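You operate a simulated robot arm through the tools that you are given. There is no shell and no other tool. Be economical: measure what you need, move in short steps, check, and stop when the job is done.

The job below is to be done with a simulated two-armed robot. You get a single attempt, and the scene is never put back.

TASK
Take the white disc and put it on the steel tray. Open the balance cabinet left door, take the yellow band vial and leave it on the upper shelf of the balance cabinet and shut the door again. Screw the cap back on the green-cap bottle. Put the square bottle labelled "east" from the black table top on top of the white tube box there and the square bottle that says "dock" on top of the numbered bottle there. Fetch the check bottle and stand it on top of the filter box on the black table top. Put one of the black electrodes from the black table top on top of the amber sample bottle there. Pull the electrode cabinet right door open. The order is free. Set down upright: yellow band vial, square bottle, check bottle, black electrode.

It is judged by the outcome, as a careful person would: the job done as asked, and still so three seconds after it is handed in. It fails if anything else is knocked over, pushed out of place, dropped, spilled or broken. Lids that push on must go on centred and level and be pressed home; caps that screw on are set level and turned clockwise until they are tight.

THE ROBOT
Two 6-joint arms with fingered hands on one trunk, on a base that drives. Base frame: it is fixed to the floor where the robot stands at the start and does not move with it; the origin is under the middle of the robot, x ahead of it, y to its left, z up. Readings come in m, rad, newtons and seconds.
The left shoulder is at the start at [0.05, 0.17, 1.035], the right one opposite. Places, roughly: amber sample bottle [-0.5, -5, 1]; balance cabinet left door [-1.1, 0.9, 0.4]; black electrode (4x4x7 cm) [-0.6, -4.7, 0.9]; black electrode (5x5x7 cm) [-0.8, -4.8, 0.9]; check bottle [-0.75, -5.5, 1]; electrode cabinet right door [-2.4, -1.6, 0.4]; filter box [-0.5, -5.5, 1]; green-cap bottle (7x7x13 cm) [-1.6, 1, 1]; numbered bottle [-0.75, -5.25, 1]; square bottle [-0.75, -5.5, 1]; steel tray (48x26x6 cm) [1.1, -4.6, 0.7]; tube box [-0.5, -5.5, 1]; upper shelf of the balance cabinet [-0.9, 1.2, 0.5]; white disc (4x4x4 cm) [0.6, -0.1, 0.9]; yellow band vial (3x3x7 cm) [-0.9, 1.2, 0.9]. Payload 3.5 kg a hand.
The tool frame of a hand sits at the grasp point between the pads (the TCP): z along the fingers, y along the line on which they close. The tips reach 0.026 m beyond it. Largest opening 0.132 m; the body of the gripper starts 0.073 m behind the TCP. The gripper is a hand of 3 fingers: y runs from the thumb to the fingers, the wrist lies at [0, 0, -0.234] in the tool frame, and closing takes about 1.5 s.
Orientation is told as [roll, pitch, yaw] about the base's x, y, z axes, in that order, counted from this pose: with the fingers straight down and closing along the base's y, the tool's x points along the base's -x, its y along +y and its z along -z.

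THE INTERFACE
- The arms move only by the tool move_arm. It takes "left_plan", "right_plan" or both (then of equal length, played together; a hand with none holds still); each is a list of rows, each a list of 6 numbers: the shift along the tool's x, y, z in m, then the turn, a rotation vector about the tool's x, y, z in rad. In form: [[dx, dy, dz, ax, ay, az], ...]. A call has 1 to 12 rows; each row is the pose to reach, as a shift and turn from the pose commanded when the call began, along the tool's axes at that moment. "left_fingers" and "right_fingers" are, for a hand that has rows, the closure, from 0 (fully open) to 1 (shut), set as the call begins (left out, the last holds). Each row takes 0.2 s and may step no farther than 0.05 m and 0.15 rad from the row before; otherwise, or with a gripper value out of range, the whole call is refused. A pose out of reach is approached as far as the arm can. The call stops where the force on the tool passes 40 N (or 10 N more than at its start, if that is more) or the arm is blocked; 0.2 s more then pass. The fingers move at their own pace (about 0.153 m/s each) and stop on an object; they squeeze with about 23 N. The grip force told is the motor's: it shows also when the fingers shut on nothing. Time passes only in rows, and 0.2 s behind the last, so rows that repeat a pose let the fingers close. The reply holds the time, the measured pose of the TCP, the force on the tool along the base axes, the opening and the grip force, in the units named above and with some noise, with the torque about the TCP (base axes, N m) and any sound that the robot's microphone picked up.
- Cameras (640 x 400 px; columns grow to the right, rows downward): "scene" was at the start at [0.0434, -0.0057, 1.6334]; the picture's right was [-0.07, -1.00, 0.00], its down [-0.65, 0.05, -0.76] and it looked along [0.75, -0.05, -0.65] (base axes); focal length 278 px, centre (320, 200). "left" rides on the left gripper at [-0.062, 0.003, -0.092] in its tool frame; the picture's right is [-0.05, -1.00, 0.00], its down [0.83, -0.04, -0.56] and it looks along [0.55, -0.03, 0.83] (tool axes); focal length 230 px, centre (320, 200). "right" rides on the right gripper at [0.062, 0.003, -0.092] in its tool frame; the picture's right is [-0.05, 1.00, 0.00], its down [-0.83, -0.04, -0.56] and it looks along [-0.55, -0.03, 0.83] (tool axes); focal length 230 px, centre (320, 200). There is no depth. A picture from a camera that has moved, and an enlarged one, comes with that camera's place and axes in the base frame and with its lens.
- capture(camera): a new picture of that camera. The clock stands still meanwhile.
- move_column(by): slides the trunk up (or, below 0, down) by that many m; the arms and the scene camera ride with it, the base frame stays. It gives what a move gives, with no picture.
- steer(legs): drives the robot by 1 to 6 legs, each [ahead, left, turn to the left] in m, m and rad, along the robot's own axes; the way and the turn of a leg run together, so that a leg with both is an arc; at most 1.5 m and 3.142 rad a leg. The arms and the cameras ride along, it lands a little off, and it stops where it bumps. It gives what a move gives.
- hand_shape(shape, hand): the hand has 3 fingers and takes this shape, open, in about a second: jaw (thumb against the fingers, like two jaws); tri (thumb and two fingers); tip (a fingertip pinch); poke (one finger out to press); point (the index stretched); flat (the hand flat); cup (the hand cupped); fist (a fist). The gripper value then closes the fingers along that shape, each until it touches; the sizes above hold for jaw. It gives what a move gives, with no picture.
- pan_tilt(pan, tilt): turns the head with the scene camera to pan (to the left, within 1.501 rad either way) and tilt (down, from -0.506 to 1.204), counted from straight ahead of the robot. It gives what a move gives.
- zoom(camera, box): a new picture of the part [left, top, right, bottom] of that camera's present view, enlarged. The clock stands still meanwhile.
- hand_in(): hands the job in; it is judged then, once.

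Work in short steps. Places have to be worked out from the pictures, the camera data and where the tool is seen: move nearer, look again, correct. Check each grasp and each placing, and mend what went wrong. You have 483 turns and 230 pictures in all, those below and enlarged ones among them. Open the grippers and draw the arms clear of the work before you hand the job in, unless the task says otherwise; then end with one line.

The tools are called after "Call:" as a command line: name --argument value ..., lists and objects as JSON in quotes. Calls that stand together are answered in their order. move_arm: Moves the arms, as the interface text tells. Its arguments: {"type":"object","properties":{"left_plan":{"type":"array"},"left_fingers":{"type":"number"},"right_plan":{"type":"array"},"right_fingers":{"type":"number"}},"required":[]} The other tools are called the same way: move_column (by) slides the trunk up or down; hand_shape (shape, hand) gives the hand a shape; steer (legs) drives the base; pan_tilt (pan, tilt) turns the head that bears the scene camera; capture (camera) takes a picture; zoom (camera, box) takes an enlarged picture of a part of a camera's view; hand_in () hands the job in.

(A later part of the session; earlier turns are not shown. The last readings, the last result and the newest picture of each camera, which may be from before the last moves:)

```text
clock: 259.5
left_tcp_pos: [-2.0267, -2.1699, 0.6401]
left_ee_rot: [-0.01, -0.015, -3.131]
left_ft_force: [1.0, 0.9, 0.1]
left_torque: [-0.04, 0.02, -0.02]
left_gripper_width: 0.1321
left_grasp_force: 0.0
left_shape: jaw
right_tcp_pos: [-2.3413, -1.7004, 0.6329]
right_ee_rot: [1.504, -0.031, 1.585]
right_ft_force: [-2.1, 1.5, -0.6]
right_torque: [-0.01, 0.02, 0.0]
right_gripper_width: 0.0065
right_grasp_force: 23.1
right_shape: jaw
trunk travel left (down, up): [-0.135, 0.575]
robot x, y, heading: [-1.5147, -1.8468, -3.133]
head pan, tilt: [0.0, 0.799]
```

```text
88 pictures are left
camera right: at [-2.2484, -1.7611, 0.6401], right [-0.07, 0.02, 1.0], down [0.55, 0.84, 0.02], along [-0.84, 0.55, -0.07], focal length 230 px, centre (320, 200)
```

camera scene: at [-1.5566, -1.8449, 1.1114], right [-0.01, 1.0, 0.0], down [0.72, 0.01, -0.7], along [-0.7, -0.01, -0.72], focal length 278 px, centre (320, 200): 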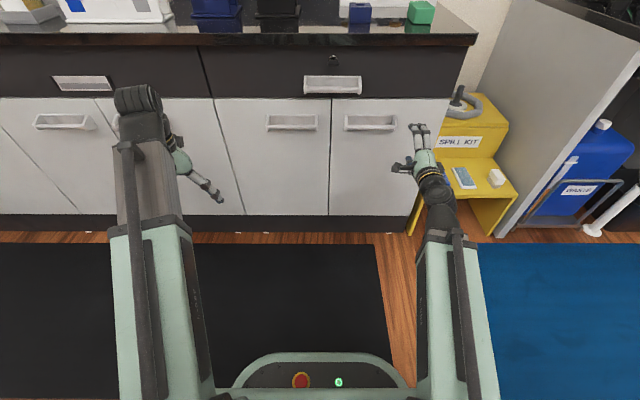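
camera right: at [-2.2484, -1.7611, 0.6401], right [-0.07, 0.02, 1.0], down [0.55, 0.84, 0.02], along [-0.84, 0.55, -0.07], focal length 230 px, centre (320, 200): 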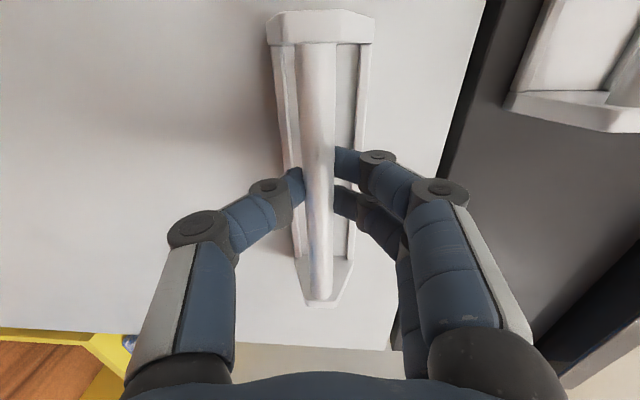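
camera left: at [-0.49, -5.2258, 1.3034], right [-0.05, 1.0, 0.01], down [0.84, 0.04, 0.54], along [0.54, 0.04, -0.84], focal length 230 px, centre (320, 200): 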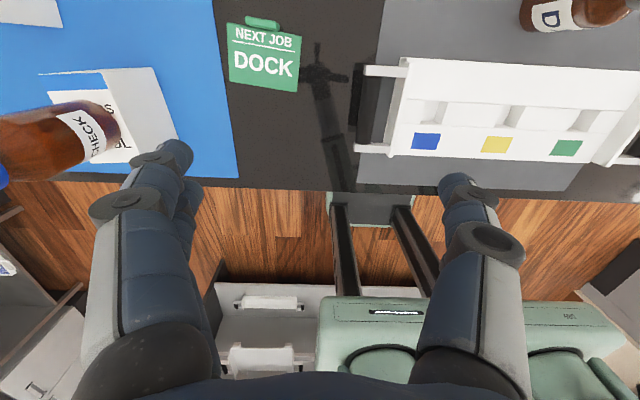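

The bar is gripped. I'll pull along the door's arc (hinge near y = -1.48), starting with the first 0.3 rad.

Call:
move_arm --right_plan '[[-0.003, -0.001, -0.016, 0, 0.03, 0], [-0.0064, -0.0021, -0.0324, 0, 0.06, 0], [-0.012, -0.003, -0.048, 0, 0.1, 0], [-0.0177, -0.0042, -0.0637, 0, 0.14, 0]]'

Call:
capture --camera "scene"

```text
clock: 260.5
left_tcp_pos: [-2.0276, -2.1708, 0.6411]
left_ee_rot: [-0.009, -0.014, -3.131]
left_ft_force: [1.0, -0.3, 0.0]
left_torque: [-0.02, 0.01, -0.01]
left_gripper_width: 0.1319
left_grasp_force: 0.1
left_shape: jaw
right_tcp_pos: [-2.2762, -1.6807, 0.6333]
right_ee_rot: [1.501, -0.021, 1.722]
right_ft_force: [-0.5, 4.1, -1.8]
right_torque: [0.05, -0.03, 0.0]
right_gripper_width: 0.0062
right_grasp_force: 23.9
right_shape: jaw
trunk travel left (down, up): [-0.135, 0.575]
robot x, y, heading: [-1.5152, -1.8462, -3.133]
head pan, tilt: [0.0, 0.799]
```

```text
87 pictures are left
camera scene: at [-1.5569, -1.8447, 1.1113], right [-0.01, 1.0, 0.0], down [0.72, 0.01, -0.7], along [-0.7, -0.01, -0.72], focal length 278 px, centre (320, 200)
```

scene: 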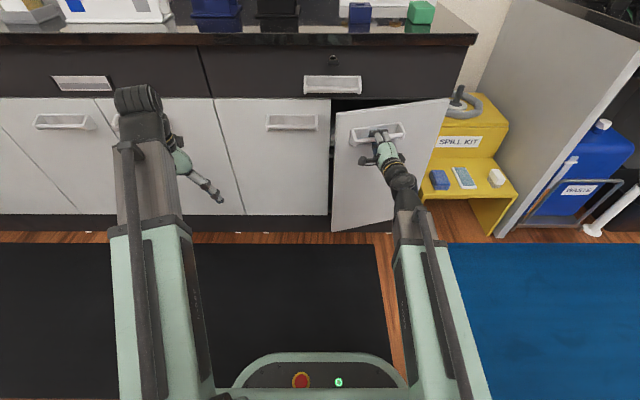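

The door is swinging open. I'll continue along the arc.

Call:
move_arm --right_plan '[[-0.006, -0.001, -0.0155, 0, 0.05, 0], [-0.0116, -0.002, -0.031, 0, 0.1, 0], [-0.0195, -0.003, -0.0455, 0, 0.15, 0], [-0.0278, -0.004, -0.0601, 0, 0.2, 0], [-0.038, -0.005, -0.0735, 0, 0.25, 0], [-0.0482, -0.005, -0.0864, 0, 0.3, 0]]'

Call:
capture --camera "scene"

```text
clock: 261.9
left_tcp_pos: [-2.027, -2.1709, 0.6405]
left_ee_rot: [-0.009, -0.017, -3.13]
left_ft_force: [-0.5, 0.3, 0.1]
left_torque: [0.04, 0.02, -0.02]
left_gripper_width: 0.1321
left_grasp_force: 0.1
left_shape: jaw
right_tcp_pos: [-2.1993, -1.6197, 0.6358]
right_ee_rot: [1.499, -0.001, 2.02]
right_ft_force: [3.8, 4.5, -0.1]
right_torque: [0.03, -0.08, 0.09]
right_gripper_width: 0.0032
right_grasp_force: 23.0
right_shape: jaw
trunk travel left (down, up): [-0.135, 0.575]
robot x, y, heading: [-1.5145, -1.8459, -3.138]
head pan, tilt: [0.0, 0.799]
```

```text
86 pictures are left
camera scene: at [-1.5568, -1.8448, 1.1113], right [-0.01, 1.0, 0.0], down [0.72, 0.01, -0.7], along [-0.7, -0.01, -0.72], focal length 278 px, centre (320, 200)
```

scene: 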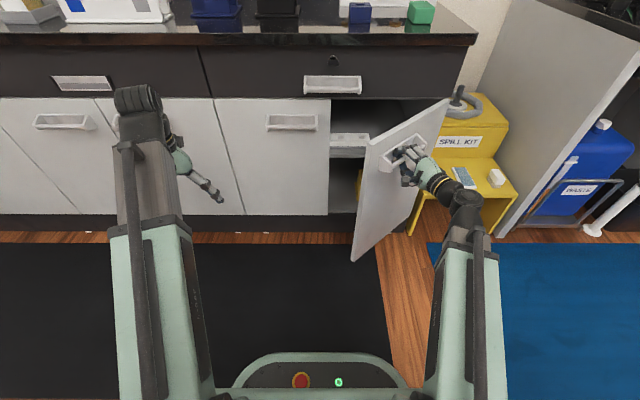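

About 45° open. I'll continue.

Call:
move_arm --right_plan '[[-0.008, 0, -0.0145, 0, 0.04, 0], [-0.0162, 0, -0.029, 0, 0.08, 0], [-0.026, 0, -0.042, 0, 0.13, 0], [-0.0367, 0, -0.0553, 0, 0.18, 0], [-0.049, 0, -0.067, 0, 0.22, 0], [-0.0607, 0, -0.0781, 0, 0.26, 0]]'

Call:
capture --camera "scene"

```text
clock: 263.3
left_tcp_pos: [-2.0277, -2.1702, 0.6407]
left_ee_rot: [-0.009, -0.014, -3.132]
left_ft_force: [-0.3, 0.8, 0.1]
left_torque: [0.01, 0.03, 0.02]
left_gripper_width: 0.1318
left_grasp_force: 0.0
left_shape: jaw
right_tcp_pos: [-2.155, -1.532, 0.6397]
right_ee_rot: [1.498, 0.018, 2.282]
right_ft_force: [10.6, -3.4, -12.7]
right_torque: [-0.19, -0.05, -0.04]
right_gripper_width: 0.0039
right_grasp_force: 22.9
right_shape: jaw
trunk travel left (down, up): [-0.135, 0.575]
robot x, y, heading: [-1.5132, -1.8441, -3.137]
head pan, tilt: [0.0, 0.799]
```

```text
85 pictures are left
camera scene: at [-1.5568, -1.8447, 1.1112], right [-0.01, 1.0, 0.0], down [0.72, 0.01, -0.7], along [-0.7, -0.01, -0.72], focal length 278 px, centre (320, 200)
```

scene: 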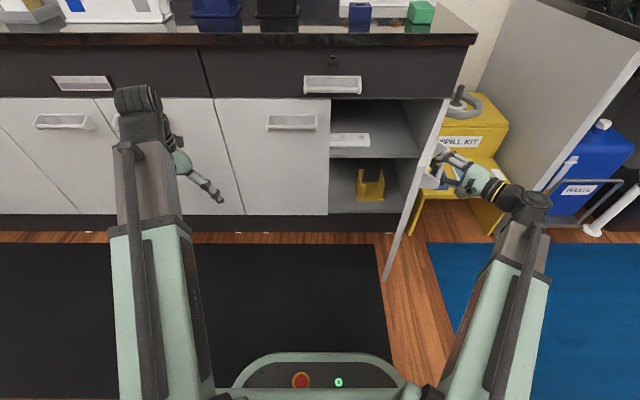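

The door is about 75° open. I'll release, back the fingers off the bar, then retreat with the base.

Call:
move_arm --right_plan '[[0, 0, 0, 0, 0, 0], [0, 0, 0, 0, 0, 0], [0, 0, 0, 0, 0, 0]]' --right_fingers 0.4

Call:
move_arm --right_plan '[[0, 0, -0.02, 0, 0, 0], [0, 0, -0.04, 0, 0, 0], [0, 0, -0.06, 0, 0, 0], [0, 0, -0.08, 0, 0, 0]]'

Call:
capture --camera "right"

Call:
capture --camera "scene"

```text
clock: 264.1
left_tcp_pos: [-2.0287, -2.1711, 0.6411]
left_ee_rot: [-0.008, -0.017, -3.13]
left_ft_force: [-0.1, 0.0, 0.5]
left_torque: [0.0, 0.02, 0.02]
left_gripper_width: 0.1321
left_grasp_force: 0.0
left_shape: jaw
right_tcp_pos: [-2.1553, -1.5308, 0.6405]
right_ee_rot: [1.501, 0.017, 2.284]
right_ft_force: [-0.2, 0.0, -1.0]
right_torque: [0.02, -0.03, 0.02]
right_gripper_width: 0.0789
right_grasp_force: 0.1
right_shape: jaw
trunk travel left (down, up): [-0.135, 0.575]
robot x, y, heading: [-1.5162, -1.8457, -3.129]
head pan, tilt: [0.0, 0.799]
```

```text
clock: 265.1
left_tcp_pos: [-2.027, -2.1699, 0.6407]
left_ee_rot: [-0.009, -0.017, -3.131]
left_ft_force: [0.4, 0.5, 0.3]
left_torque: [0.0, -0.02, 0.02]
left_gripper_width: 0.1319
left_grasp_force: 0.0
left_shape: jaw
right_tcp_pos: [-2.096, -1.4794, 0.6455]
right_ee_rot: [1.5, 0.017, 2.283]
right_ft_force: [-0.5, -1.1, -0.4]
right_torque: [0.02, 0.02, 0.0]
right_gripper_width: 0.0789
right_grasp_force: 0.1
right_shape: jaw
trunk travel left (down, up): [-0.135, 0.575]
robot x, y, heading: [-1.515, -1.8436, -3.134]
head pan, tilt: [0.0, 0.799]
```

```text
84 pictures are left
camera right: at [-1.9853, -1.467, 0.6579], right [-0.1, 0.01, 0.99], down [-0.12, 0.99, -0.02], along [-0.99, -0.12, -0.1], focal length 230 px, centre (320, 200)
```

right: 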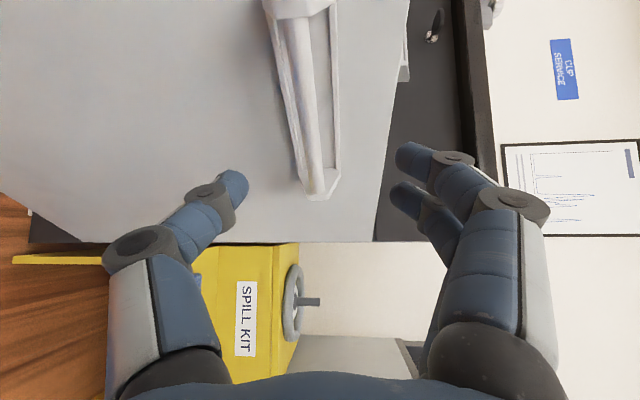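

```text
83 pictures are left
camera scene: at [-1.5566, -1.845, 1.1113], right [-0.01, 1.0, 0.0], down [0.72, 0.01, -0.7], along [-0.7, -0.01, -0.72], focal length 278 px, centre (320, 200)
```

scene: 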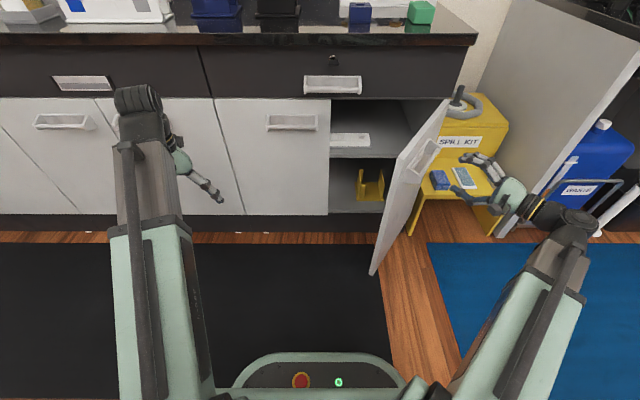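

The door settled at about 65°. To be safe I'll back off, reset the right hand pointing down, and nudge the door wider from the inside.

Call:
steer --legs '[[-0.4, 0, 0]]'

Call:
move_arm --right_plan '[[0, 0, 0, 0, -0.1, -0.1], [0, 0, 0, 0, -0.2, -0.2], [0, 0, 0, 0, -0.25, -0.34], [0, 0, 0, 0, -0.25, -0.48], [0, 0, 0, 0, -0.25, -0.62]]'

Call:
capture --camera "scene"

```text
clock: 267.6
left_tcp_pos: [-1.6311, -2.1675, 0.6403]
left_ee_rot: [-0.011, -0.018, -3.129]
left_ft_force: [-0.1, -0.2, -0.9]
left_torque: [0.0, 0.02, 0.0]
left_gripper_width: 0.1322
left_grasp_force: 0.0
left_shape: jaw
right_tcp_pos: [-1.6963, -1.4761, 0.6458]
right_ee_rot: [1.5, 0.017, 2.282]
right_ft_force: [-0.5, 0.3, 0.2]
right_torque: [0.01, -0.02, -0.01]
right_gripper_width: 0.079
right_grasp_force: 0.0
right_shape: jaw
trunk travel left (down, up): [-0.135, 0.575]
robot x, y, heading: [-1.121, -1.8433, -3.137]
head pan, tilt: [0.0, 0.799]
```

```text
clock: 268.8
left_tcp_pos: [-1.6303, -2.1673, 0.6417]
left_ee_rot: [-0.008, -0.015, -3.131]
left_ft_force: [0.7, -0.1, -0.1]
left_torque: [0.01, -0.02, 0.0]
left_gripper_width: 0.1318
left_grasp_force: 0.1
left_shape: jaw
right_tcp_pos: [-1.6979, -1.478, 0.6465]
right_ee_rot: [1.572, -0.616, 2.048]
right_ft_force: [-0.1, 0.1, 0.4]
right_torque: [-0.01, -0.02, 0.02]
right_gripper_width: 0.0791
right_grasp_force: 0.1
right_shape: jaw
trunk travel left (down, up): [-0.135, 0.575]
robot x, y, heading: [-1.1194, -1.8445, -3.136]
head pan, tilt: [0.0, 0.799]
```

```text
82 pictures are left
camera scene: at [-1.1591, -1.8418, 1.1113], right [-0.01, 1.0, 0.0], down [0.72, 0.01, -0.7], along [-0.7, -0.01, -0.72], focal length 278 px, centre (320, 200)
```

scene: 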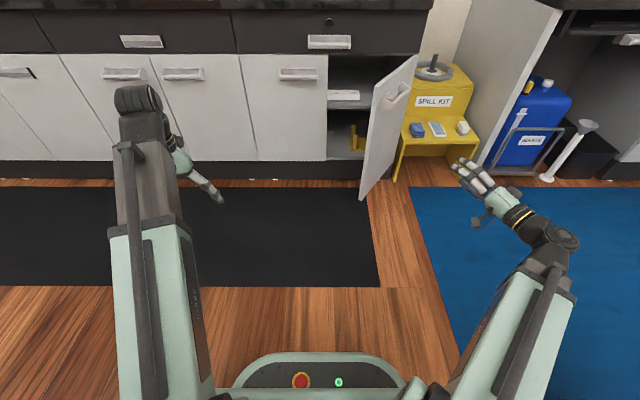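

I'll restore the right hand to pointing down before using the left hand as a pusher.

Call:
move_arm --right_plan '[[0, 0, 0, 0.0866, 0.0995, -0.0313], [0, 0, 0, 0.1732, 0.199, -0.0625], [0, 0, 0, 0.2598, 0.2985, -0.0938], [0, 0, 0, 0.3463, 0.398, -0.125], [0, 0, 0, 0.4329, 0.4975, -0.1563], [0, 0, 0, 0.5195, 0.597, -0.1875], [0, 0, 0, 0.6061, 0.6965, -0.2188], [0, 0, 0, 0.6927, 0.796, -0.25], [0, 0, 0, 0.7793, 0.8955, -0.2813], [0, 0, 0, 0.8658, 0.995, -0.3125], [0, 0, 0, 0.9524, 1.0945, -0.3438], [0, 0, 0, 1.039, 1.194, -0.375]]'

```text
clock: 271.4
left_tcp_pos: [-1.6304, -2.1663, 0.6413]
left_ee_rot: [-0.009, -0.016, -3.131]
left_ft_force: [0.2, 0.1, -0.3]
left_torque: [0.03, -0.03, -0.03]
left_gripper_width: 0.132
left_grasp_force: 0.1
left_shape: jaw
right_tcp_pos: [-1.6978, -1.4767, 0.6468]
right_ee_rot: [0.0, 0.0, -3.141]
right_ft_force: [0.3, 0.3, 0.0]
right_torque: [0.01, 0.03, 0.03]
right_gripper_width: 0.0789
right_grasp_force: 0.1
right_shape: jaw
trunk travel left (down, up): [-0.135, 0.575]
robot x, y, heading: [-1.1186, -1.8436, -3.137]
head pan, tilt: [0.0, 0.799]
```

The right hand points down. I'll position it inside the door's swing, then slide right to push the door wider.

Call:
steer --legs '[[0, 0.33, 0], [0.46, 0, 0], [0, -0.24, 0]]'

Call:
capture --camera "scene"

```text
clock: 277.3
left_tcp_pos: [-2.0906, -2.2593, 0.6407]
left_ee_rot: [-0.009, -0.016, -3.133]
left_ft_force: [-0.2, -0.1, -1.1]
left_torque: [0.01, 0.01, 0.02]
left_gripper_width: 0.1318
left_grasp_force: 0.0
left_shape: jaw
right_tcp_pos: [-2.1553, -1.5681, 0.6466]
right_ee_rot: [0.002, -0.001, 3.137]
right_ft_force: [0.5, -0.2, -1.2]
right_torque: [-0.04, -0.01, 0.01]
right_gripper_width: 0.0789
right_grasp_force: 0.1
right_shape: jaw
trunk travel left (down, up): [-0.135, 0.575]
robot x, y, heading: [-1.5805, -1.9361, -3.138]
head pan, tilt: [0.0, 0.799]
```

```text
81 pictures are left
camera scene: at [-1.6186, -1.9355, 1.1113], right [0.0, 1.0, 0.0], down [0.72, 0.0, -0.7], along [-0.7, 0.0, -0.72], focal length 278 px, centre (320, 200)
```

scene: 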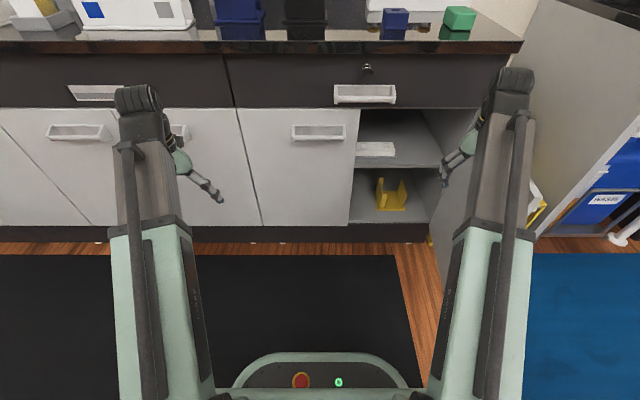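

The door is near 90° now. I'll retreat from it and check.

Call:
steer --legs '[[0, 0.15, 0], [-0.4, 0, 0]]'

Call:
capture --camera "scene"

```text
clock: 280.8
left_tcp_pos: [-1.6863, -2.4085, 0.64]
left_ee_rot: [-0.008, -0.014, -3.132]
left_ft_force: [0.6, -0.2, -0.7]
left_torque: [0.01, 0.0, 0.0]
left_gripper_width: 0.1321
left_grasp_force: 0.1
left_shape: jaw
right_tcp_pos: [-1.7521, -1.7182, 0.6466]
right_ee_rot: [0.003, 0.001, 3.141]
right_ft_force: [0.4, -0.1, 0.4]
right_torque: [0.03, -0.01, -0.02]
right_gripper_width: 0.0791
right_grasp_force: 0.1
right_shape: jaw
trunk travel left (down, up): [-0.135, 0.575]
robot x, y, heading: [-1.1742, -2.0823, -3.138]
head pan, tilt: [0.0, 0.799]
```

```text
80 pictures are left
camera scene: at [-1.215, -2.0834, 1.1113], right [-0.01, 1.0, 0.0], down [0.72, 0.0, -0.7], along [-0.7, 0.0, -0.72], focal length 278 px, centre (320, 200)
```

scene: 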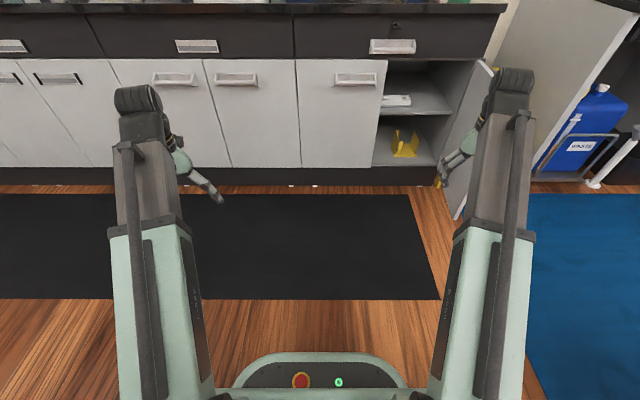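

The electrode cabinet door is open. Now the balance area: I'll raise the trunk and drive north around the stool.

Call:
move_column --by 0.5

Call:
steer --legs '[[0, 0, -1.571], [0, -0.75, 0], [1.1, 0, 0], [1.0, 0, 0], [0, 0.55, 0]]'

Call:
pan_tilt --pan 0.0 --tilt 0.7

Call:
capture --camera "scene"

```text
refused: 0.5 is not a number from -0.4 to 0.4
```

```text
clock: 301.5
left_tcp_pos: [-1.2774, 0.5447, 0.64]
left_ee_rot: [-0.009, -0.017, 1.562]
left_ft_force: [-1.1, -0.3, 0.2]
left_torque: [0.02, -0.01, 0.02]
left_gripper_width: 0.132
left_grasp_force: 0.1
left_shape: jaw
right_tcp_pos: [-0.586, 0.5995, 0.6467]
right_ee_rot: [0.002, 0.0, 1.552]
right_ft_force: [0.0, 0.4, -0.2]
right_torque: [-0.01, 0.0, -0.01]
right_gripper_width: 0.079
right_grasp_force: 0.1
right_shape: jaw
trunk travel left (down, up): [-0.135, 0.575]
robot x, y, heading: [-0.9656, 0.0254, 1.564]
head pan, tilt: [0.0, 0.799]
```

```text
clock: 302.2
left_tcp_pos: [-1.2783, 0.545, 0.6404]
left_ee_rot: [-0.01, -0.015, 1.563]
left_ft_force: [0.6, 0.3, 0.4]
left_torque: [-0.03, 0.02, 0.0]
left_gripper_width: 0.1317
left_grasp_force: 0.0
left_shape: jaw
right_tcp_pos: [-0.5859, 0.5993, 0.6462]
right_ee_rot: [0.004, 0.001, 1.553]
right_ft_force: [0.4, 0.4, 1.1]
right_torque: [0.01, -0.01, -0.04]
right_gripper_width: 0.079
right_grasp_force: 0.1
right_shape: jaw
trunk travel left (down, up): [-0.135, 0.575]
robot x, y, heading: [-0.9624, 0.0259, 1.559]
head pan, tilt: [0.0, 0.7]
```

```text
79 pictures are left
camera scene: at [-0.9624, 0.0716, 1.1195], right [1.0, -0.01, 0.0], down [-0.01, -0.64, -0.76], along [0.01, 0.76, -0.64], focal length 278 px, centre (320, 200)
```

scene: 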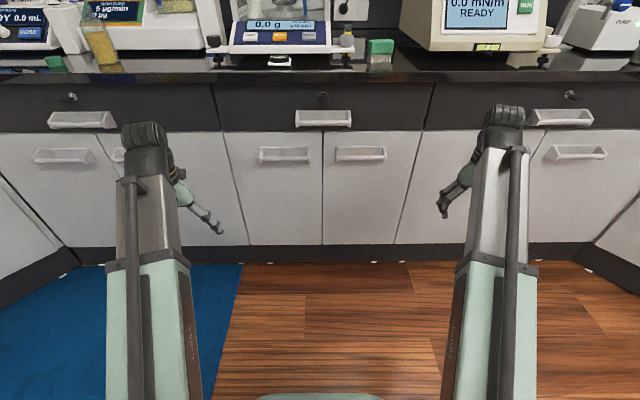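

I'm in front of the balance cabinet, which is the centre pair; its left door has the hinge on the left and the handle bar near (-1.075, 0.862, 0.635). The trunk is still low, which suits this. I'll pitch and roll the left hand as I did with the right.

Call:
move_arm --left_plan '[[0, 0, 0, 0, -0.14, 0], [0, 0, 0, 0, -0.28, 0], [0, 0, 0, 0, -0.42, 0], [0, 0, 0, 0, -0.56, 0], [0, 0, 0, 0, -0.7, 0], [0, 0, 0, 0, -0.84, 0], [0, 0, 0, 0, -0.98, 0], [0, 0, 0, 0, -1.12, 0], [0, 0, 0, 0, -1.26, 0], [0, 0, 0, 0, -1.4, 0], [0, 0, 0, 0, -1.5, 0]]' --left_fingers 0.35

Call:
move_arm --left_plan '[[0, 0, 0, 0, 0, -0.14], [0, 0, 0, 0, 0, -0.28], [0, 0, 0, 0, 0, -0.42], [0, 0, 0, 0, 0, -0.56], [0, 0, 0, 0, 0, -0.7], [0, 0, 0, 0, 0, -0.84], [0, 0, 0, 0, 0, -0.98], [0, 0, 0, 0, 0, -1.12], [0, 0, 0, 0, 0, -1.26], [0, 0, 0, 0, 0, -1.4], [0, 0, 0, 0, 0, -1.54]]'

Call:
capture --camera "scene"

```text
clock: 304.6
left_tcp_pos: [-1.3719, 0.658, 0.641]
left_ee_rot: [-0.188, -1.515, 1.749]
left_ft_force: [0.2, 0.5, -0.7]
left_torque: [-0.02, 0.01, 0.03]
left_gripper_width: 0.086
left_grasp_force: 0.0
left_shape: jaw
left hand out of reach, approached as far as the arm can: row 4, 5, 6, 7, 8, 9, 10, 11
right_tcp_pos: [-0.5862, 0.5997, 0.6449]
right_ee_rot: [0.003, 0.0, 1.552]
right_ft_force: [0.5, -0.9, -0.2]
right_torque: [-0.01, 0.0, 0.02]
right_gripper_width: 0.079
right_grasp_force: 0.1
right_shape: jaw
trunk travel left (down, up): [-0.135, 0.575]
robot x, y, heading: [-0.9629, 0.0218, 1.556]
head pan, tilt: [0.0, 0.7]
```

```text
clock: 307.0
left_tcp_pos: [-1.3723, 0.6595, 0.6437]
left_ee_rot: [-1.515, -0.017, 3.131]
left_ft_force: [-0.5, -0.1, 0.0]
left_torque: [-0.02, 0.03, -0.01]
left_gripper_width: 0.0864
left_grasp_force: 0.1
left_shape: jaw
right_tcp_pos: [-0.5866, 0.5996, 0.6468]
right_ee_rot: [0.002, 0.0, 1.554]
right_ft_force: [0.1, 0.0, -0.1]
right_torque: [-0.01, 0.0, -0.04]
right_gripper_width: 0.0793
right_grasp_force: 0.1
right_shape: jaw
trunk travel left (down, up): [-0.135, 0.575]
robot x, y, heading: [-0.96, 0.0288, 1.559]
head pan, tilt: [0.0, 0.7]
```

```text
78 pictures are left
camera scene: at [-0.9624, 0.0717, 1.1196], right [1.0, -0.01, 0.0], down [-0.01, -0.64, -0.76], along [0.01, 0.76, -0.64], focal length 278 px, centre (320, 200)
```

scene: 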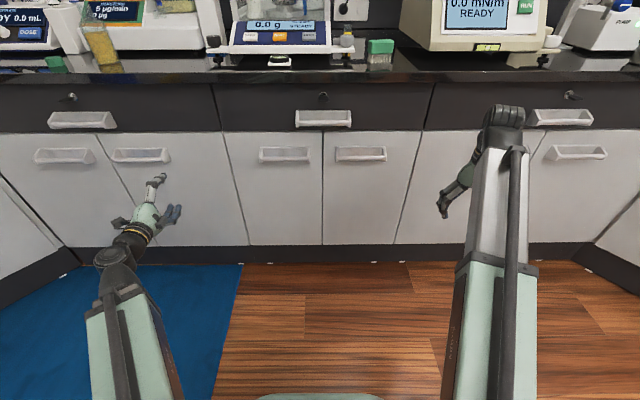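

The left hand points forward, closing vertically. I'll move it across to x = -1.06 and part way forward.

Call:
move_arm --left_plan '[[0.045, 0.002, 0, 0, 0, 0], [0.09, 0.003, 0, 0, 0, 0], [0.135, 0.004, 0, 0, 0, 0], [0.18, 0.005, 0, 0, 0, 0], [0.225, 0.006, 0, 0, 0, 0], [0.27, 0.006, 0.0, 0, 0, 0], [0.31, 0.006, 0.02, 0, 0, 0], [0.31, 0.004, 0.06, 0, 0, 0], [0.31, 0.002, 0.1, 0, 0, 0], [0.31, 0.0, 0.13, 0, 0, 0]]'

Call:
capture --camera "left"

Call:
zoom --camera "scene" --box '[220, 110, 350, 220]'

```text
clock: 309.2
left_tcp_pos: [-1.0588, 0.784, 0.6307]
left_ee_rot: [-1.519, -0.048, 3.132]
left_ft_force: [0.4, -0.3, -0.3]
left_torque: [0.07, -0.03, 0.0]
left_gripper_width: 0.0862
left_grasp_force: 0.0
left_shape: jaw
left hand out of reach, approached as far as the arm can: row 1, 2, 3, 4, 5, 6, 7, 8, 9
right_tcp_pos: [-0.5867, 0.5995, 0.6468]
right_ee_rot: [0.004, 0.0, 1.553]
right_ft_force: [-0.8, -0.1, -0.1]
right_torque: [0.01, -0.01, -0.02]
right_gripper_width: 0.079
right_grasp_force: 0.1
right_shape: jaw
trunk travel left (down, up): [-0.135, 0.575]
robot x, y, heading: [-0.9596, 0.0276, 1.563]
head pan, tilt: [0.0, 0.7]
```

```text
77 pictures are left
camera left: at [-1.1202, 0.6941, 0.6342], right [-0.01, 0.05, 1.0], down [0.83, -0.56, 0.03], along [0.56, 0.83, -0.04], focal length 230 px, centre (320, 200)
```

left: 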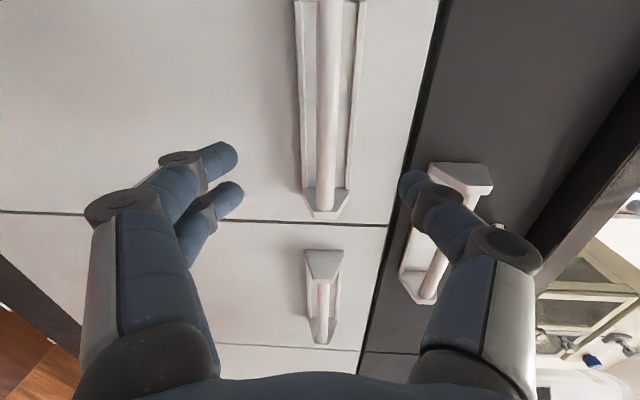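

```text
3.64 times, centred on (285, 165) of scene
camera zoom: at [-0.9625, 0.0716, 1.1195], right [1.0, -0.01, 0.0], down [-0.01, -0.64, -0.76], along [0.01, 0.76, -0.64], focal length 1011 px, centre (447, 327)
```

zoom: 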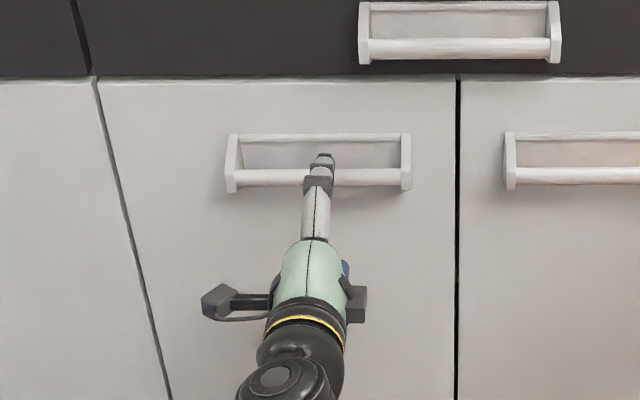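

The bar is centred vertically. I'll advance about 7.5 cm and close.

Call:
move_arm --left_plan '[[0, -0.001, 0.025, 0, 0, 0], [0, -0.002, 0.05, 0, 0, 0], [0, -0.003, 0.065, 0, 0, 0], [0, -0.003, 0.075, 0, 0, 0]]'

Call:
capture --camera "left"

```text
clock: 310.2
left_tcp_pos: [-1.058, 0.8594, 0.6288]
left_ee_rot: [-1.517, -0.021, 3.131]
left_ft_force: [-0.5, 0.4, 0.7]
left_torque: [0.03, 0.0, 0.0]
left_gripper_width: 0.0859
left_grasp_force: 0.1
left_shape: jaw
right_tcp_pos: [-0.5863, 0.599, 0.6461]
right_ee_rot: [0.004, -0.001, 1.554]
right_ft_force: [-0.4, -1.0, -0.1]
right_torque: [-0.03, 0.0, 0.0]
right_gripper_width: 0.079
right_grasp_force: 0.0
right_shape: jaw
trunk travel left (down, up): [-0.135, 0.575]
robot x, y, heading: [-0.9602, 0.0273, 1.563]
head pan, tilt: [0.0, 0.7]
```

```text
75 pictures are left
camera left: at [-1.1202, 0.7687, 0.6319], right [-0.03, 0.05, 1.0], down [0.83, -0.56, 0.06], along [0.56, 0.83, -0.03], focal length 230 px, centre (320, 200)
```

left: 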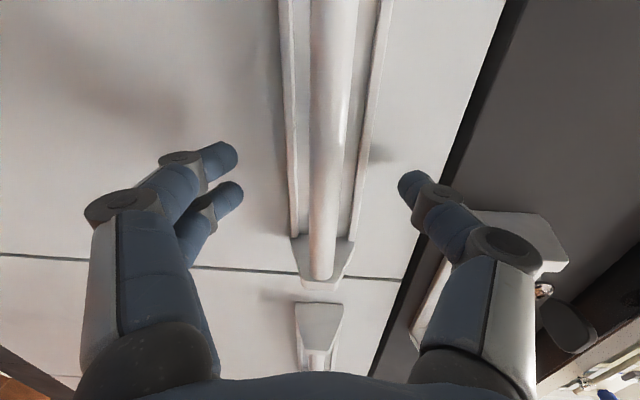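

Call:
move_arm --left_plan '[[0, -0.002, 0.004, 0, 0, 0], [0, -0.002, 0.004, 0, 0, 0], [0, -0.002, 0.004, 0, 0, 0], [0, -0.002, 0.004, 0, 0, 0], [0, -0.002, 0.004, 0, 0, 0]]' --left_fingers 1

Call:
move_arm --left_plan '[[-0.003, 0.001, -0.016, 0, -0.03, 0], [-0.0064, 0.0021, -0.0324, 0, -0.06, 0], [-0.012, 0.003, -0.048, 0, -0.1, 0], [-0.0177, 0.0042, -0.0637, 0, -0.14, 0]]'

Call:
capture --camera "scene"

```text
clock: 311.4
left_tcp_pos: [-1.0589, 0.8643, 0.6302]
left_ee_rot: [-1.516, -0.02, 3.129]
left_ft_force: [-0.7, 3.9, 1.5]
left_torque: [-0.01, 0.02, 0.01]
left_gripper_width: 0.0
left_grasp_force: 22.6
left_shape: jaw
right_tcp_pos: [-0.5852, 0.599, 0.6468]
right_ee_rot: [0.004, 0.0, 1.556]
right_ft_force: [0.5, -0.9, -0.6]
right_torque: [-0.01, -0.01, 0.0]
right_gripper_width: 0.0791
right_grasp_force: 0.0
right_shape: jaw
trunk travel left (down, up): [-0.135, 0.575]
robot x, y, heading: [-0.964, 0.0263, 1.558]
head pan, tilt: [0.0, 0.7]
```

```text
clock: 312.4
left_tcp_pos: [-1.0768, 0.7991, 0.6302]
left_ee_rot: [-1.518, -0.029, -3.013]
left_ft_force: [-1.7, 0.7, -1.5]
left_torque: [0.02, 0.02, -0.07]
left_gripper_width: 0.0
left_grasp_force: 23.3
left_shape: jaw
right_tcp_pos: [-0.5871, 0.5991, 0.647]
right_ee_rot: [0.003, -0.001, 1.553]
right_ft_force: [0.8, 0.6, 0.2]
right_torque: [-0.03, -0.02, 0.0]
right_gripper_width: 0.0792
right_grasp_force: 0.1
right_shape: jaw
trunk travel left (down, up): [-0.135, 0.575]
robot x, y, heading: [-0.9668, 0.0301, 1.557]
head pan, tilt: [0.0, 0.7]
```

```text
74 pictures are left
camera scene: at [-0.9625, 0.0719, 1.1195], right [1.0, -0.01, 0.0], down [-0.01, -0.64, -0.76], along [0.01, 0.76, -0.64], focal length 278 px, centre (320, 200)
```

scene: 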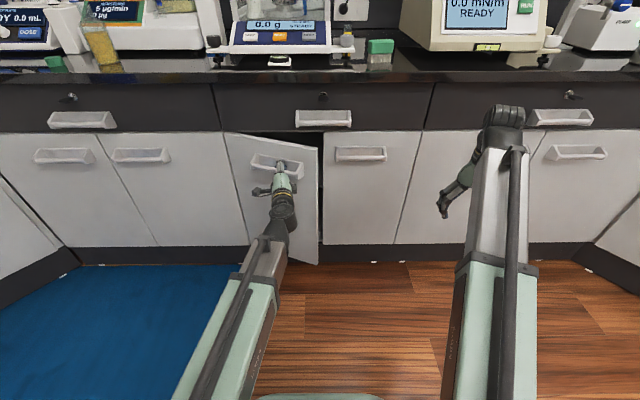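

The door is following. I'll continue along the arc, now turning the hand the proper way.

Call:
move_arm --left_plan '[[-0.01, 0.001, -0.0133, 0, 0.07, 0], [-0.0199, 0.002, -0.0266, 0, 0.14, 0], [-0.0315, 0.003, -0.0385, 0, 0.21, 0], [-0.0435, 0.003, -0.0499, 0, 0.28, 0], [-0.057, 0.004, -0.06, 0, 0.36, 0], [-0.0704, 0.004, -0.0695, 0, 0.44, 0]]'

Call:
capture --camera "scene"

```text
clock: 313.8
left_tcp_pos: [-1.1374, 0.7215, 0.6326]
left_ee_rot: [-1.512, -0.004, 2.832]
left_ft_force: [-1.6, 2.6, -1.5]
left_torque: [-0.02, -0.04, -0.01]
left_gripper_width: 0.0002
left_grasp_force: 23.2
left_shape: jaw
left hand out of reach, approached as far as the arm can: row 3
right_tcp_pos: [-0.5865, 0.5996, 0.6472]
right_ee_rot: [0.003, 0.0, 1.553]
right_ft_force: [-1.0, 0.2, -0.3]
right_torque: [-0.01, 0.0, 0.0]
right_gripper_width: 0.0791
right_grasp_force: 0.1
right_shape: jaw
trunk travel left (down, up): [-0.135, 0.575]
robot x, y, heading: [-0.9619, 0.0225, 1.564]
head pan, tilt: [0.0, 0.7]
```

```text
73 pictures are left
camera scene: at [-0.9625, 0.0719, 1.1196], right [1.0, -0.01, 0.0], down [-0.01, -0.64, -0.76], along [0.01, 0.76, -0.64], focal length 278 px, centre (320, 200)
```

scene: 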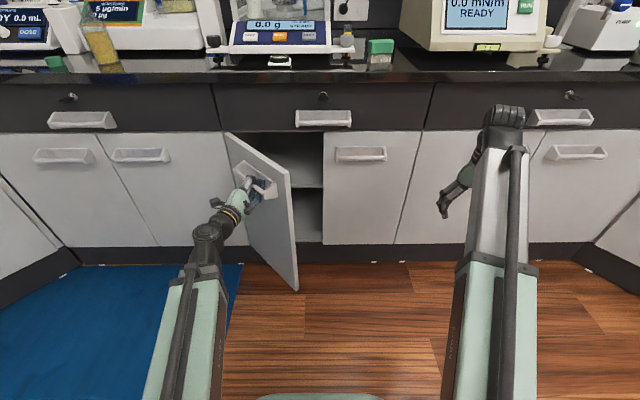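

Call:
move_arm --left_plan '[[-0.01, 0, -0.0133, 0, 0.05, 0], [-0.0201, 0, -0.0265, 0, 0.1, 0], [-0.032, 0, -0.038, 0, 0.15, 0], [-0.0441, 0, -0.0496, 0, 0.2, 0], [-0.0575, 0, -0.0595, 0, 0.25, 0], [-0.0711, 0, -0.0689, 0, 0.3, 0], [-0.086, 0, -0.0767, 0, 0.34, 0], [-0.1007, 0, -0.084, 0, 0.38, 0]]'

Call:
capture --camera "scene"

```text
clock: 315.6
left_tcp_pos: [-1.2602, 0.6733, 0.6351]
left_ee_rot: [-1.512, 0.02, 2.45]
left_ft_force: [0.4, 16.2, -11.1]
left_torque: [-0.05, -0.05, -0.13]
left_gripper_width: 0.0
left_grasp_force: 22.8
left_shape: jaw
right_tcp_pos: [-0.5862, 0.6001, 0.645]
right_ee_rot: [0.003, 0.002, 1.553]
right_ft_force: [0.0, -0.2, 0.3]
right_torque: [0.02, 0.0, -0.01]
right_gripper_width: 0.079
right_grasp_force: 0.0
right_shape: jaw
trunk travel left (down, up): [-0.135, 0.575]
robot x, y, heading: [-0.9665, 0.0252, 1.56]
head pan, tilt: [0.0, 0.7]
```

```text
72 pictures are left
camera scene: at [-0.9627, 0.0732, 1.1194], right [1.0, -0.01, 0.0], down [-0.01, -0.65, -0.76], along [0.01, 0.76, -0.65], focal length 278 px, centre (320, 200)
```

scene: 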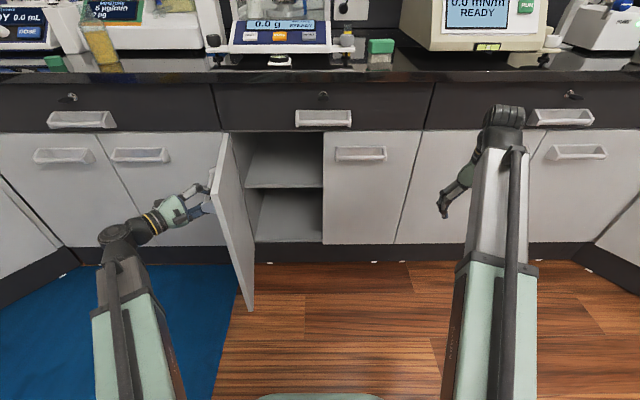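

The door is wide open. I'll release and withdraw the left hand, which stays on the outer side for shutting the door later.

Call:
move_arm --left_plan '[[0, 0, 0, 0, 0, 0], [0, 0, 0, 0, 0, 0], [0, 0, 0, 0, 0, 0], [0, 0, -0.02, 0, 0, 0], [0, 0, -0.04, 0, 0, 0], [0, 0, -0.06, 0, 0, 0], [0, 0, -0.08, 0, 0, 0], [0, 0, -0.1, 0, 0, 0]]' --left_fingers 0.4

Call:
steer --legs '[[-0.25, 0, 0]]'

Call:
move_column --by 0.35

Call:
pan_tilt --pan 0.0 --tilt 0.7

Call:
capture --camera "scene"

```text
clock: 317.4
left_tcp_pos: [-1.3239, 0.5966, 0.6428]
left_ee_rot: [-1.517, 0.018, 2.453]
left_ft_force: [0.2, 0.3, 0.0]
left_torque: [-0.01, 0.04, -0.02]
left_gripper_width: 0.0791
left_grasp_force: 0.2
left_shape: jaw
right_tcp_pos: [-0.5875, 0.5993, 0.646]
right_ee_rot: [0.005, 0.0, 1.554]
right_ft_force: [-0.1, 0.1, -0.6]
right_torque: [0.0, 0.0, 0.02]
right_gripper_width: 0.0793
right_grasp_force: 0.0
right_shape: jaw
trunk travel left (down, up): [-0.135, 0.575]
robot x, y, heading: [-0.9591, 0.0302, 1.559]
head pan, tilt: [0.0, 0.7]
```

```text
clock: 319.2
left_tcp_pos: [-1.3257, 0.3463, 0.6428]
left_ee_rot: [-1.516, 0.017, 2.451]
left_ft_force: [-0.1, 0.1, -0.3]
left_torque: [0.02, 0.03, 0.0]
left_gripper_width: 0.0789
left_grasp_force: 0.1
left_shape: jaw
right_tcp_pos: [-0.5869, 0.3471, 0.6464]
right_ee_rot: [0.004, -0.001, 1.551]
right_ft_force: [-0.6, -0.8, -0.5]
right_torque: [-0.01, 0.05, -0.01]
right_gripper_width: 0.0791
right_grasp_force: 0.1
right_shape: jaw
trunk travel left (down, up): [-0.135, 0.575]
robot x, y, heading: [-0.9633, -0.2224, 1.56]
head pan, tilt: [0.0, 0.7]
```

```text
clock: 322.6
left_tcp_pos: [-1.3265, 0.3452, 0.9925]
left_ee_rot: [-1.516, 0.02, 2.45]
left_ft_force: [0.0, -0.1, -0.7]
left_torque: [-0.01, -0.02, -0.01]
left_gripper_width: 0.079
left_grasp_force: 0.0
left_shape: jaw
right_tcp_pos: [-0.589, 0.3477, 0.9969]
right_ee_rot: [0.004, -0.001, 1.552]
right_ft_force: [0.6, -0.6, 0.2]
right_torque: [0.02, 0.0, -0.02]
right_gripper_width: 0.0791
right_grasp_force: 0.0
right_shape: jaw
trunk travel left (down, up): [-0.485, 0.225]
robot x, y, heading: [-0.9661, -0.2258, 1.559]
head pan, tilt: [0.0, 0.7]
```

```text
clock: 323.2
left_tcp_pos: [-1.3261, 0.3464, 0.9921]
left_ee_rot: [-1.514, 0.017, 2.451]
left_ft_force: [-0.3, -0.1, 0.2]
left_torque: [-0.01, -0.01, 0.0]
left_gripper_width: 0.0789
left_grasp_force: 0.0
left_shape: jaw
right_tcp_pos: [-0.5871, 0.3476, 0.9979]
right_ee_rot: [0.0, 0.0, 1.553]
right_ft_force: [-0.2, 0.4, -0.1]
right_torque: [-0.01, -0.01, 0.0]
right_gripper_width: 0.0792
right_grasp_force: 0.1
right_shape: jaw
trunk travel left (down, up): [-0.485, 0.225]
robot x, y, heading: [-0.9663, -0.2247, 1.558]
head pan, tilt: [0.0, 0.7]
```

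```text
71 pictures are left
camera scene: at [-0.9653, -0.179, 1.4696], right [1.0, -0.01, 0.0], down [-0.01, -0.64, -0.76], along [0.01, 0.76, -0.64], focal length 278 px, centre (320, 200)
```

scene: 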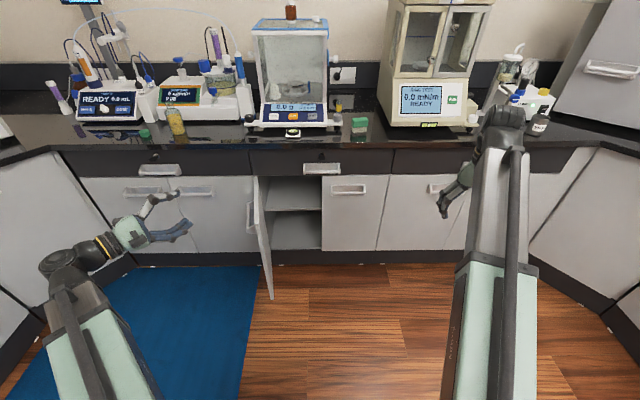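

The door stays open. I'll zoom on the counter for the vial and the green-cap bottle.

Call:
zoom --camera "scene" --box '[240, 70, 400, 170]'

Call:
zoom --camera "scene" --box '[30, 30, 250, 160]'

```text
4.00 times, centred on (320, 120) of scene
camera zoom: at [-0.9653, -0.179, 1.4696], right [1.0, -0.01, 0.0], down [-0.01, -0.64, -0.76], along [0.01, 0.76, -0.64], focal length 1112 px, centre (320, 520)
```

zoom: 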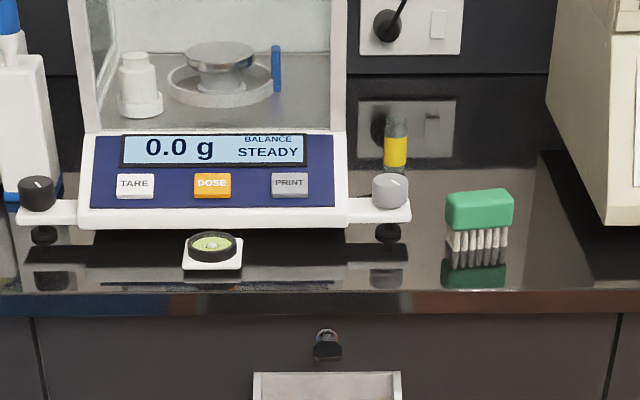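

```text
2.91 times, centred on (140, 95) of scene
camera zoom: at [-0.9653, -0.179, 1.4696], right [1.0, -0.01, 0.0], down [-0.01, -0.64, -0.76], along [0.01, 0.76, -0.64], focal length 809 px, centre (844, 506)
```

zoom: 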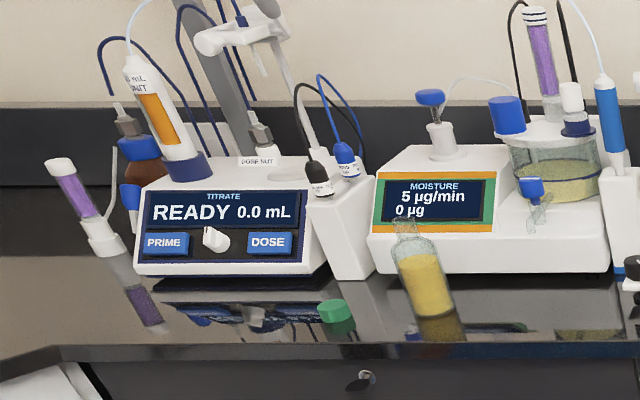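

The vial stands at about (-0.85, 1.22) on the right of the balance. The bottle is at about (-1.58, 0.99), and its green cap lies to the left of it. First I'll restore the left hand to pointing down and higher, so it stays clear.

Call:
move_arm --left_plan '[[0, -0.012, 0, -0.117, 0.055, 0.0585], [0, -0.025, 0, -0.234, 0.11, 0.117], [0, -0.037, 0, -0.351, 0.165, 0.175], [0, -0.05, 0, -0.469, 0.22, 0.234], [0, -0.062, 0, -0.586, 0.2755, 0.292], [0, -0.075, 0, -0.703, 0.3306, 0.351], [0, -0.087, 0, -0.82, 0.3857, 0.409], [0, -0.1, 0, -0.937, 0.441, 0.468], [0, -0.112, 0, -1.054, 0.496, 0.526], [0, -0.125, 0, -1.171, 0.551, 0.5845], [0, -0.137, 0, -1.288, 0.606, 0.643], [0, -0.15, 0, -1.4057, 0.6612, 0.7014]]'

Call:
move_arm --right_plan '[[0, 0, -0.03, 0, 0, 0], [0, 0, -0.06, 0, -0.1, 0], [0, 0, -0.08, 0, -0.22, 0], [0, 0, -0.08, 0, -0.34, 0], [0, 0, -0.08, 0, -0.46, 0], [0, 0, -0.08, 0, -0.58, 0], [0, 0, -0.08, 0, -0.7, 0], [0, 0, -0.08, 0, -0.785, 0]]'

```text
clock: 325.8
left_tcp_pos: [-1.334, 0.3925, 1.074]
left_ee_rot: [0.005, -0.043, 1.569]
left_ft_force: [-0.6, -2.0, 0.1]
left_torque: [0.04, 0.02, 0.0]
left_gripper_width: 0.0789
left_grasp_force: 0.1
left_shape: jaw
left hand out of reach, approached as far as the arm can: row 9, 10, 11, 12
right_tcp_pos: [-0.5883, 0.3481, 0.9972]
right_ee_rot: [0.004, 0.002, 1.552]
right_ft_force: [0.7, -0.4, 0.3]
right_torque: [0.0, 0.02, 0.04]
right_gripper_width: 0.0793
right_grasp_force: 0.0
right_shape: jaw
trunk travel left (down, up): [-0.485, 0.225]
robot x, y, heading: [-0.9674, -0.2242, 1.558]
head pan, tilt: [0.0, 0.7]
```

```text
clock: 327.6
left_tcp_pos: [-1.3333, 0.3924, 1.0747]
left_ee_rot: [0.003, -0.043, 1.572]
left_ft_force: [-0.3, -0.3, 0.3]
left_torque: [-0.01, 0.0, -0.02]
left_gripper_width: 0.0789
left_grasp_force: 0.0
left_shape: jaw
right_tcp_pos: [-0.5886, 0.347, 1.0773]
right_ee_rot: [0.004, -0.787, 1.55]
right_ft_force: [0.4, 0.3, -0.1]
right_torque: [0.0, -0.01, 0.02]
right_gripper_width: 0.0791
right_grasp_force: 0.0
right_shape: jaw
trunk travel left (down, up): [-0.485, 0.225]
robot x, y, heading: [-0.9623, -0.2226, 1.55]
head pan, tilt: [0.0, 0.7]
```

I'll draw the left hand back toward the body and shift the right hand inward, then approach the counter.

Call:
move_arm --left_plan '[[0.04, 0, -0.02, 0, 0, 0], [0.08, 0, -0.03, 0, 0, 0], [0.12, 0, -0.04, 0, 0, 0], [0.16, 0, -0.05, 0, 0, 0], [0.18, 0, -0.05, 0, 0, 0]]' --right_plan '[[0, 0.04, 0, 0, 0, 0], [0, 0.08, 0, 0, 0, 0], [0, 0.12, 0, 0, 0, 0], [0, 0.16, 0, 0, 0, 0], [0, 0.2, 0, 0, 0, 0]]' --right_fingers 0.5

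Call:
steer --legs '[[0, 0.05, 0], [0.5, 0, 0]]'

Call:
capture --camera "right"

Call:
capture --camera "scene"

```text
clock: 328.8
left_tcp_pos: [-1.3584, 0.2745, 1.0308]
left_ee_rot: [0.013, -0.061, 1.57]
left_ft_force: [0.1, 0.2, -0.1]
left_torque: [0.0, 0.0, -0.02]
left_gripper_width: 0.0792
left_grasp_force: 0.0
left_shape: jaw
left hand out of reach, approached as far as the arm can: row 1, 2, 3, 4, 5
right_tcp_pos: [-0.7884, 0.3524, 1.0774]
right_ee_rot: [0.003, -0.786, 1.548]
right_ft_force: [-0.1, -1.5, 0.4]
right_torque: [0.0, 0.0, 0.01]
right_gripper_width: 0.0667
right_grasp_force: 0.1
right_shape: jaw
trunk travel left (down, up): [-0.485, 0.225]
robot x, y, heading: [-0.967, -0.2234, 1.558]
head pan, tilt: [0.0, 0.7]
```

```text
clock: 332.3
left_tcp_pos: [-1.4058, 0.7771, 1.0316]
left_ee_rot: [0.012, -0.063, 1.576]
left_ft_force: [0.2, -0.2, -0.2]
left_torque: [-0.01, 0.01, -0.02]
left_gripper_width: 0.0789
left_grasp_force: 0.1
left_shape: jaw
right_tcp_pos: [-0.8362, 0.8562, 1.0784]
right_ee_rot: [0.004, -0.785, 1.553]
right_ft_force: [-0.1, 0.0, -0.2]
right_torque: [0.01, 0.04, 0.01]
right_gripper_width: 0.0664
right_grasp_force: 0.1
right_shape: jaw
trunk travel left (down, up): [-0.485, 0.225]
robot x, y, heading: [-1.011, 0.2791, 1.558]
head pan, tilt: [0.0, 0.7]
```

```text
68 pictures are left
camera right: at [-0.8409, 0.7473, 1.0994], right [-1.0, 0.05, 0.04], down [0.05, 0.19, 0.98], along [0.04, 0.98, -0.2], focal length 230 px, centre (320, 200)
```

right: 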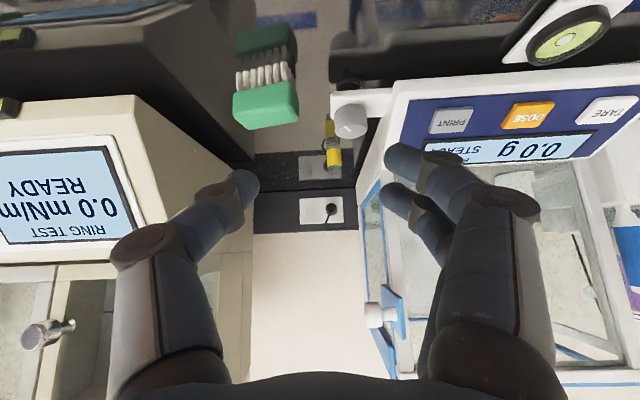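

```text
67 pictures are left
camera scene: at [-1.011, 0.3246, 1.4695], right [1.0, -0.01, 0.0], down [0.0, -0.64, -0.76], along [0.01, 0.76, -0.64], focal length 278 px, centre (320, 200)
```

scene: 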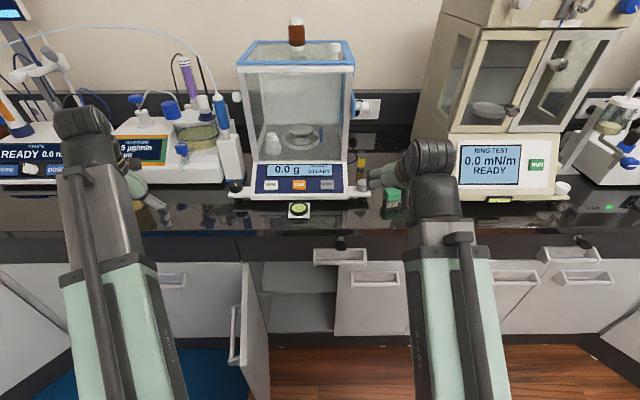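

Call:
zoom --camera "right" --box '[270, 60, 420, 220]'

Call:
zoom --camera "scene" --box '[300, 120, 420, 220]'

```text
2.50 times, centred on (345, 140) of right
camera zoom: at [-0.8409, 0.7473, 1.0994], right [-1.0, 0.05, 0.04], down [0.05, 0.19, 0.98], along [0.04, 0.98, -0.2], focal length 575 px, centre (258, 350)
```

zoom: 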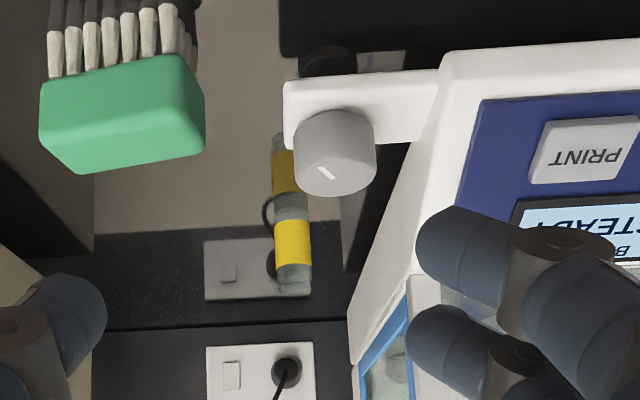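

```text
4.00 times, centred on (360, 170) of scene
camera zoom: at [-1.011, 0.3246, 1.4695], right [1.0, -0.01, 0.0], down [0.0, -0.64, -0.76], along [0.01, 0.76, -0.64], focal length 1112 px, centre (160, 320)
```

zoom: 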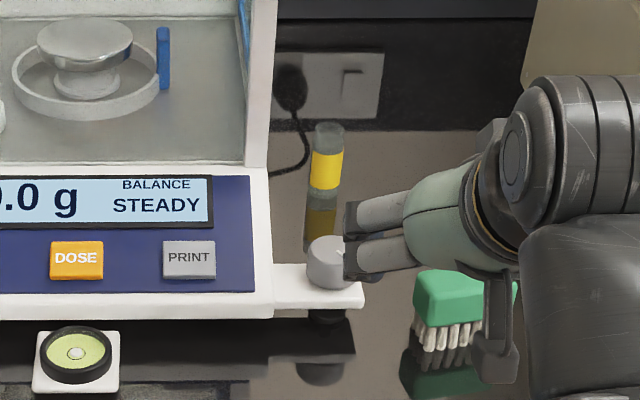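

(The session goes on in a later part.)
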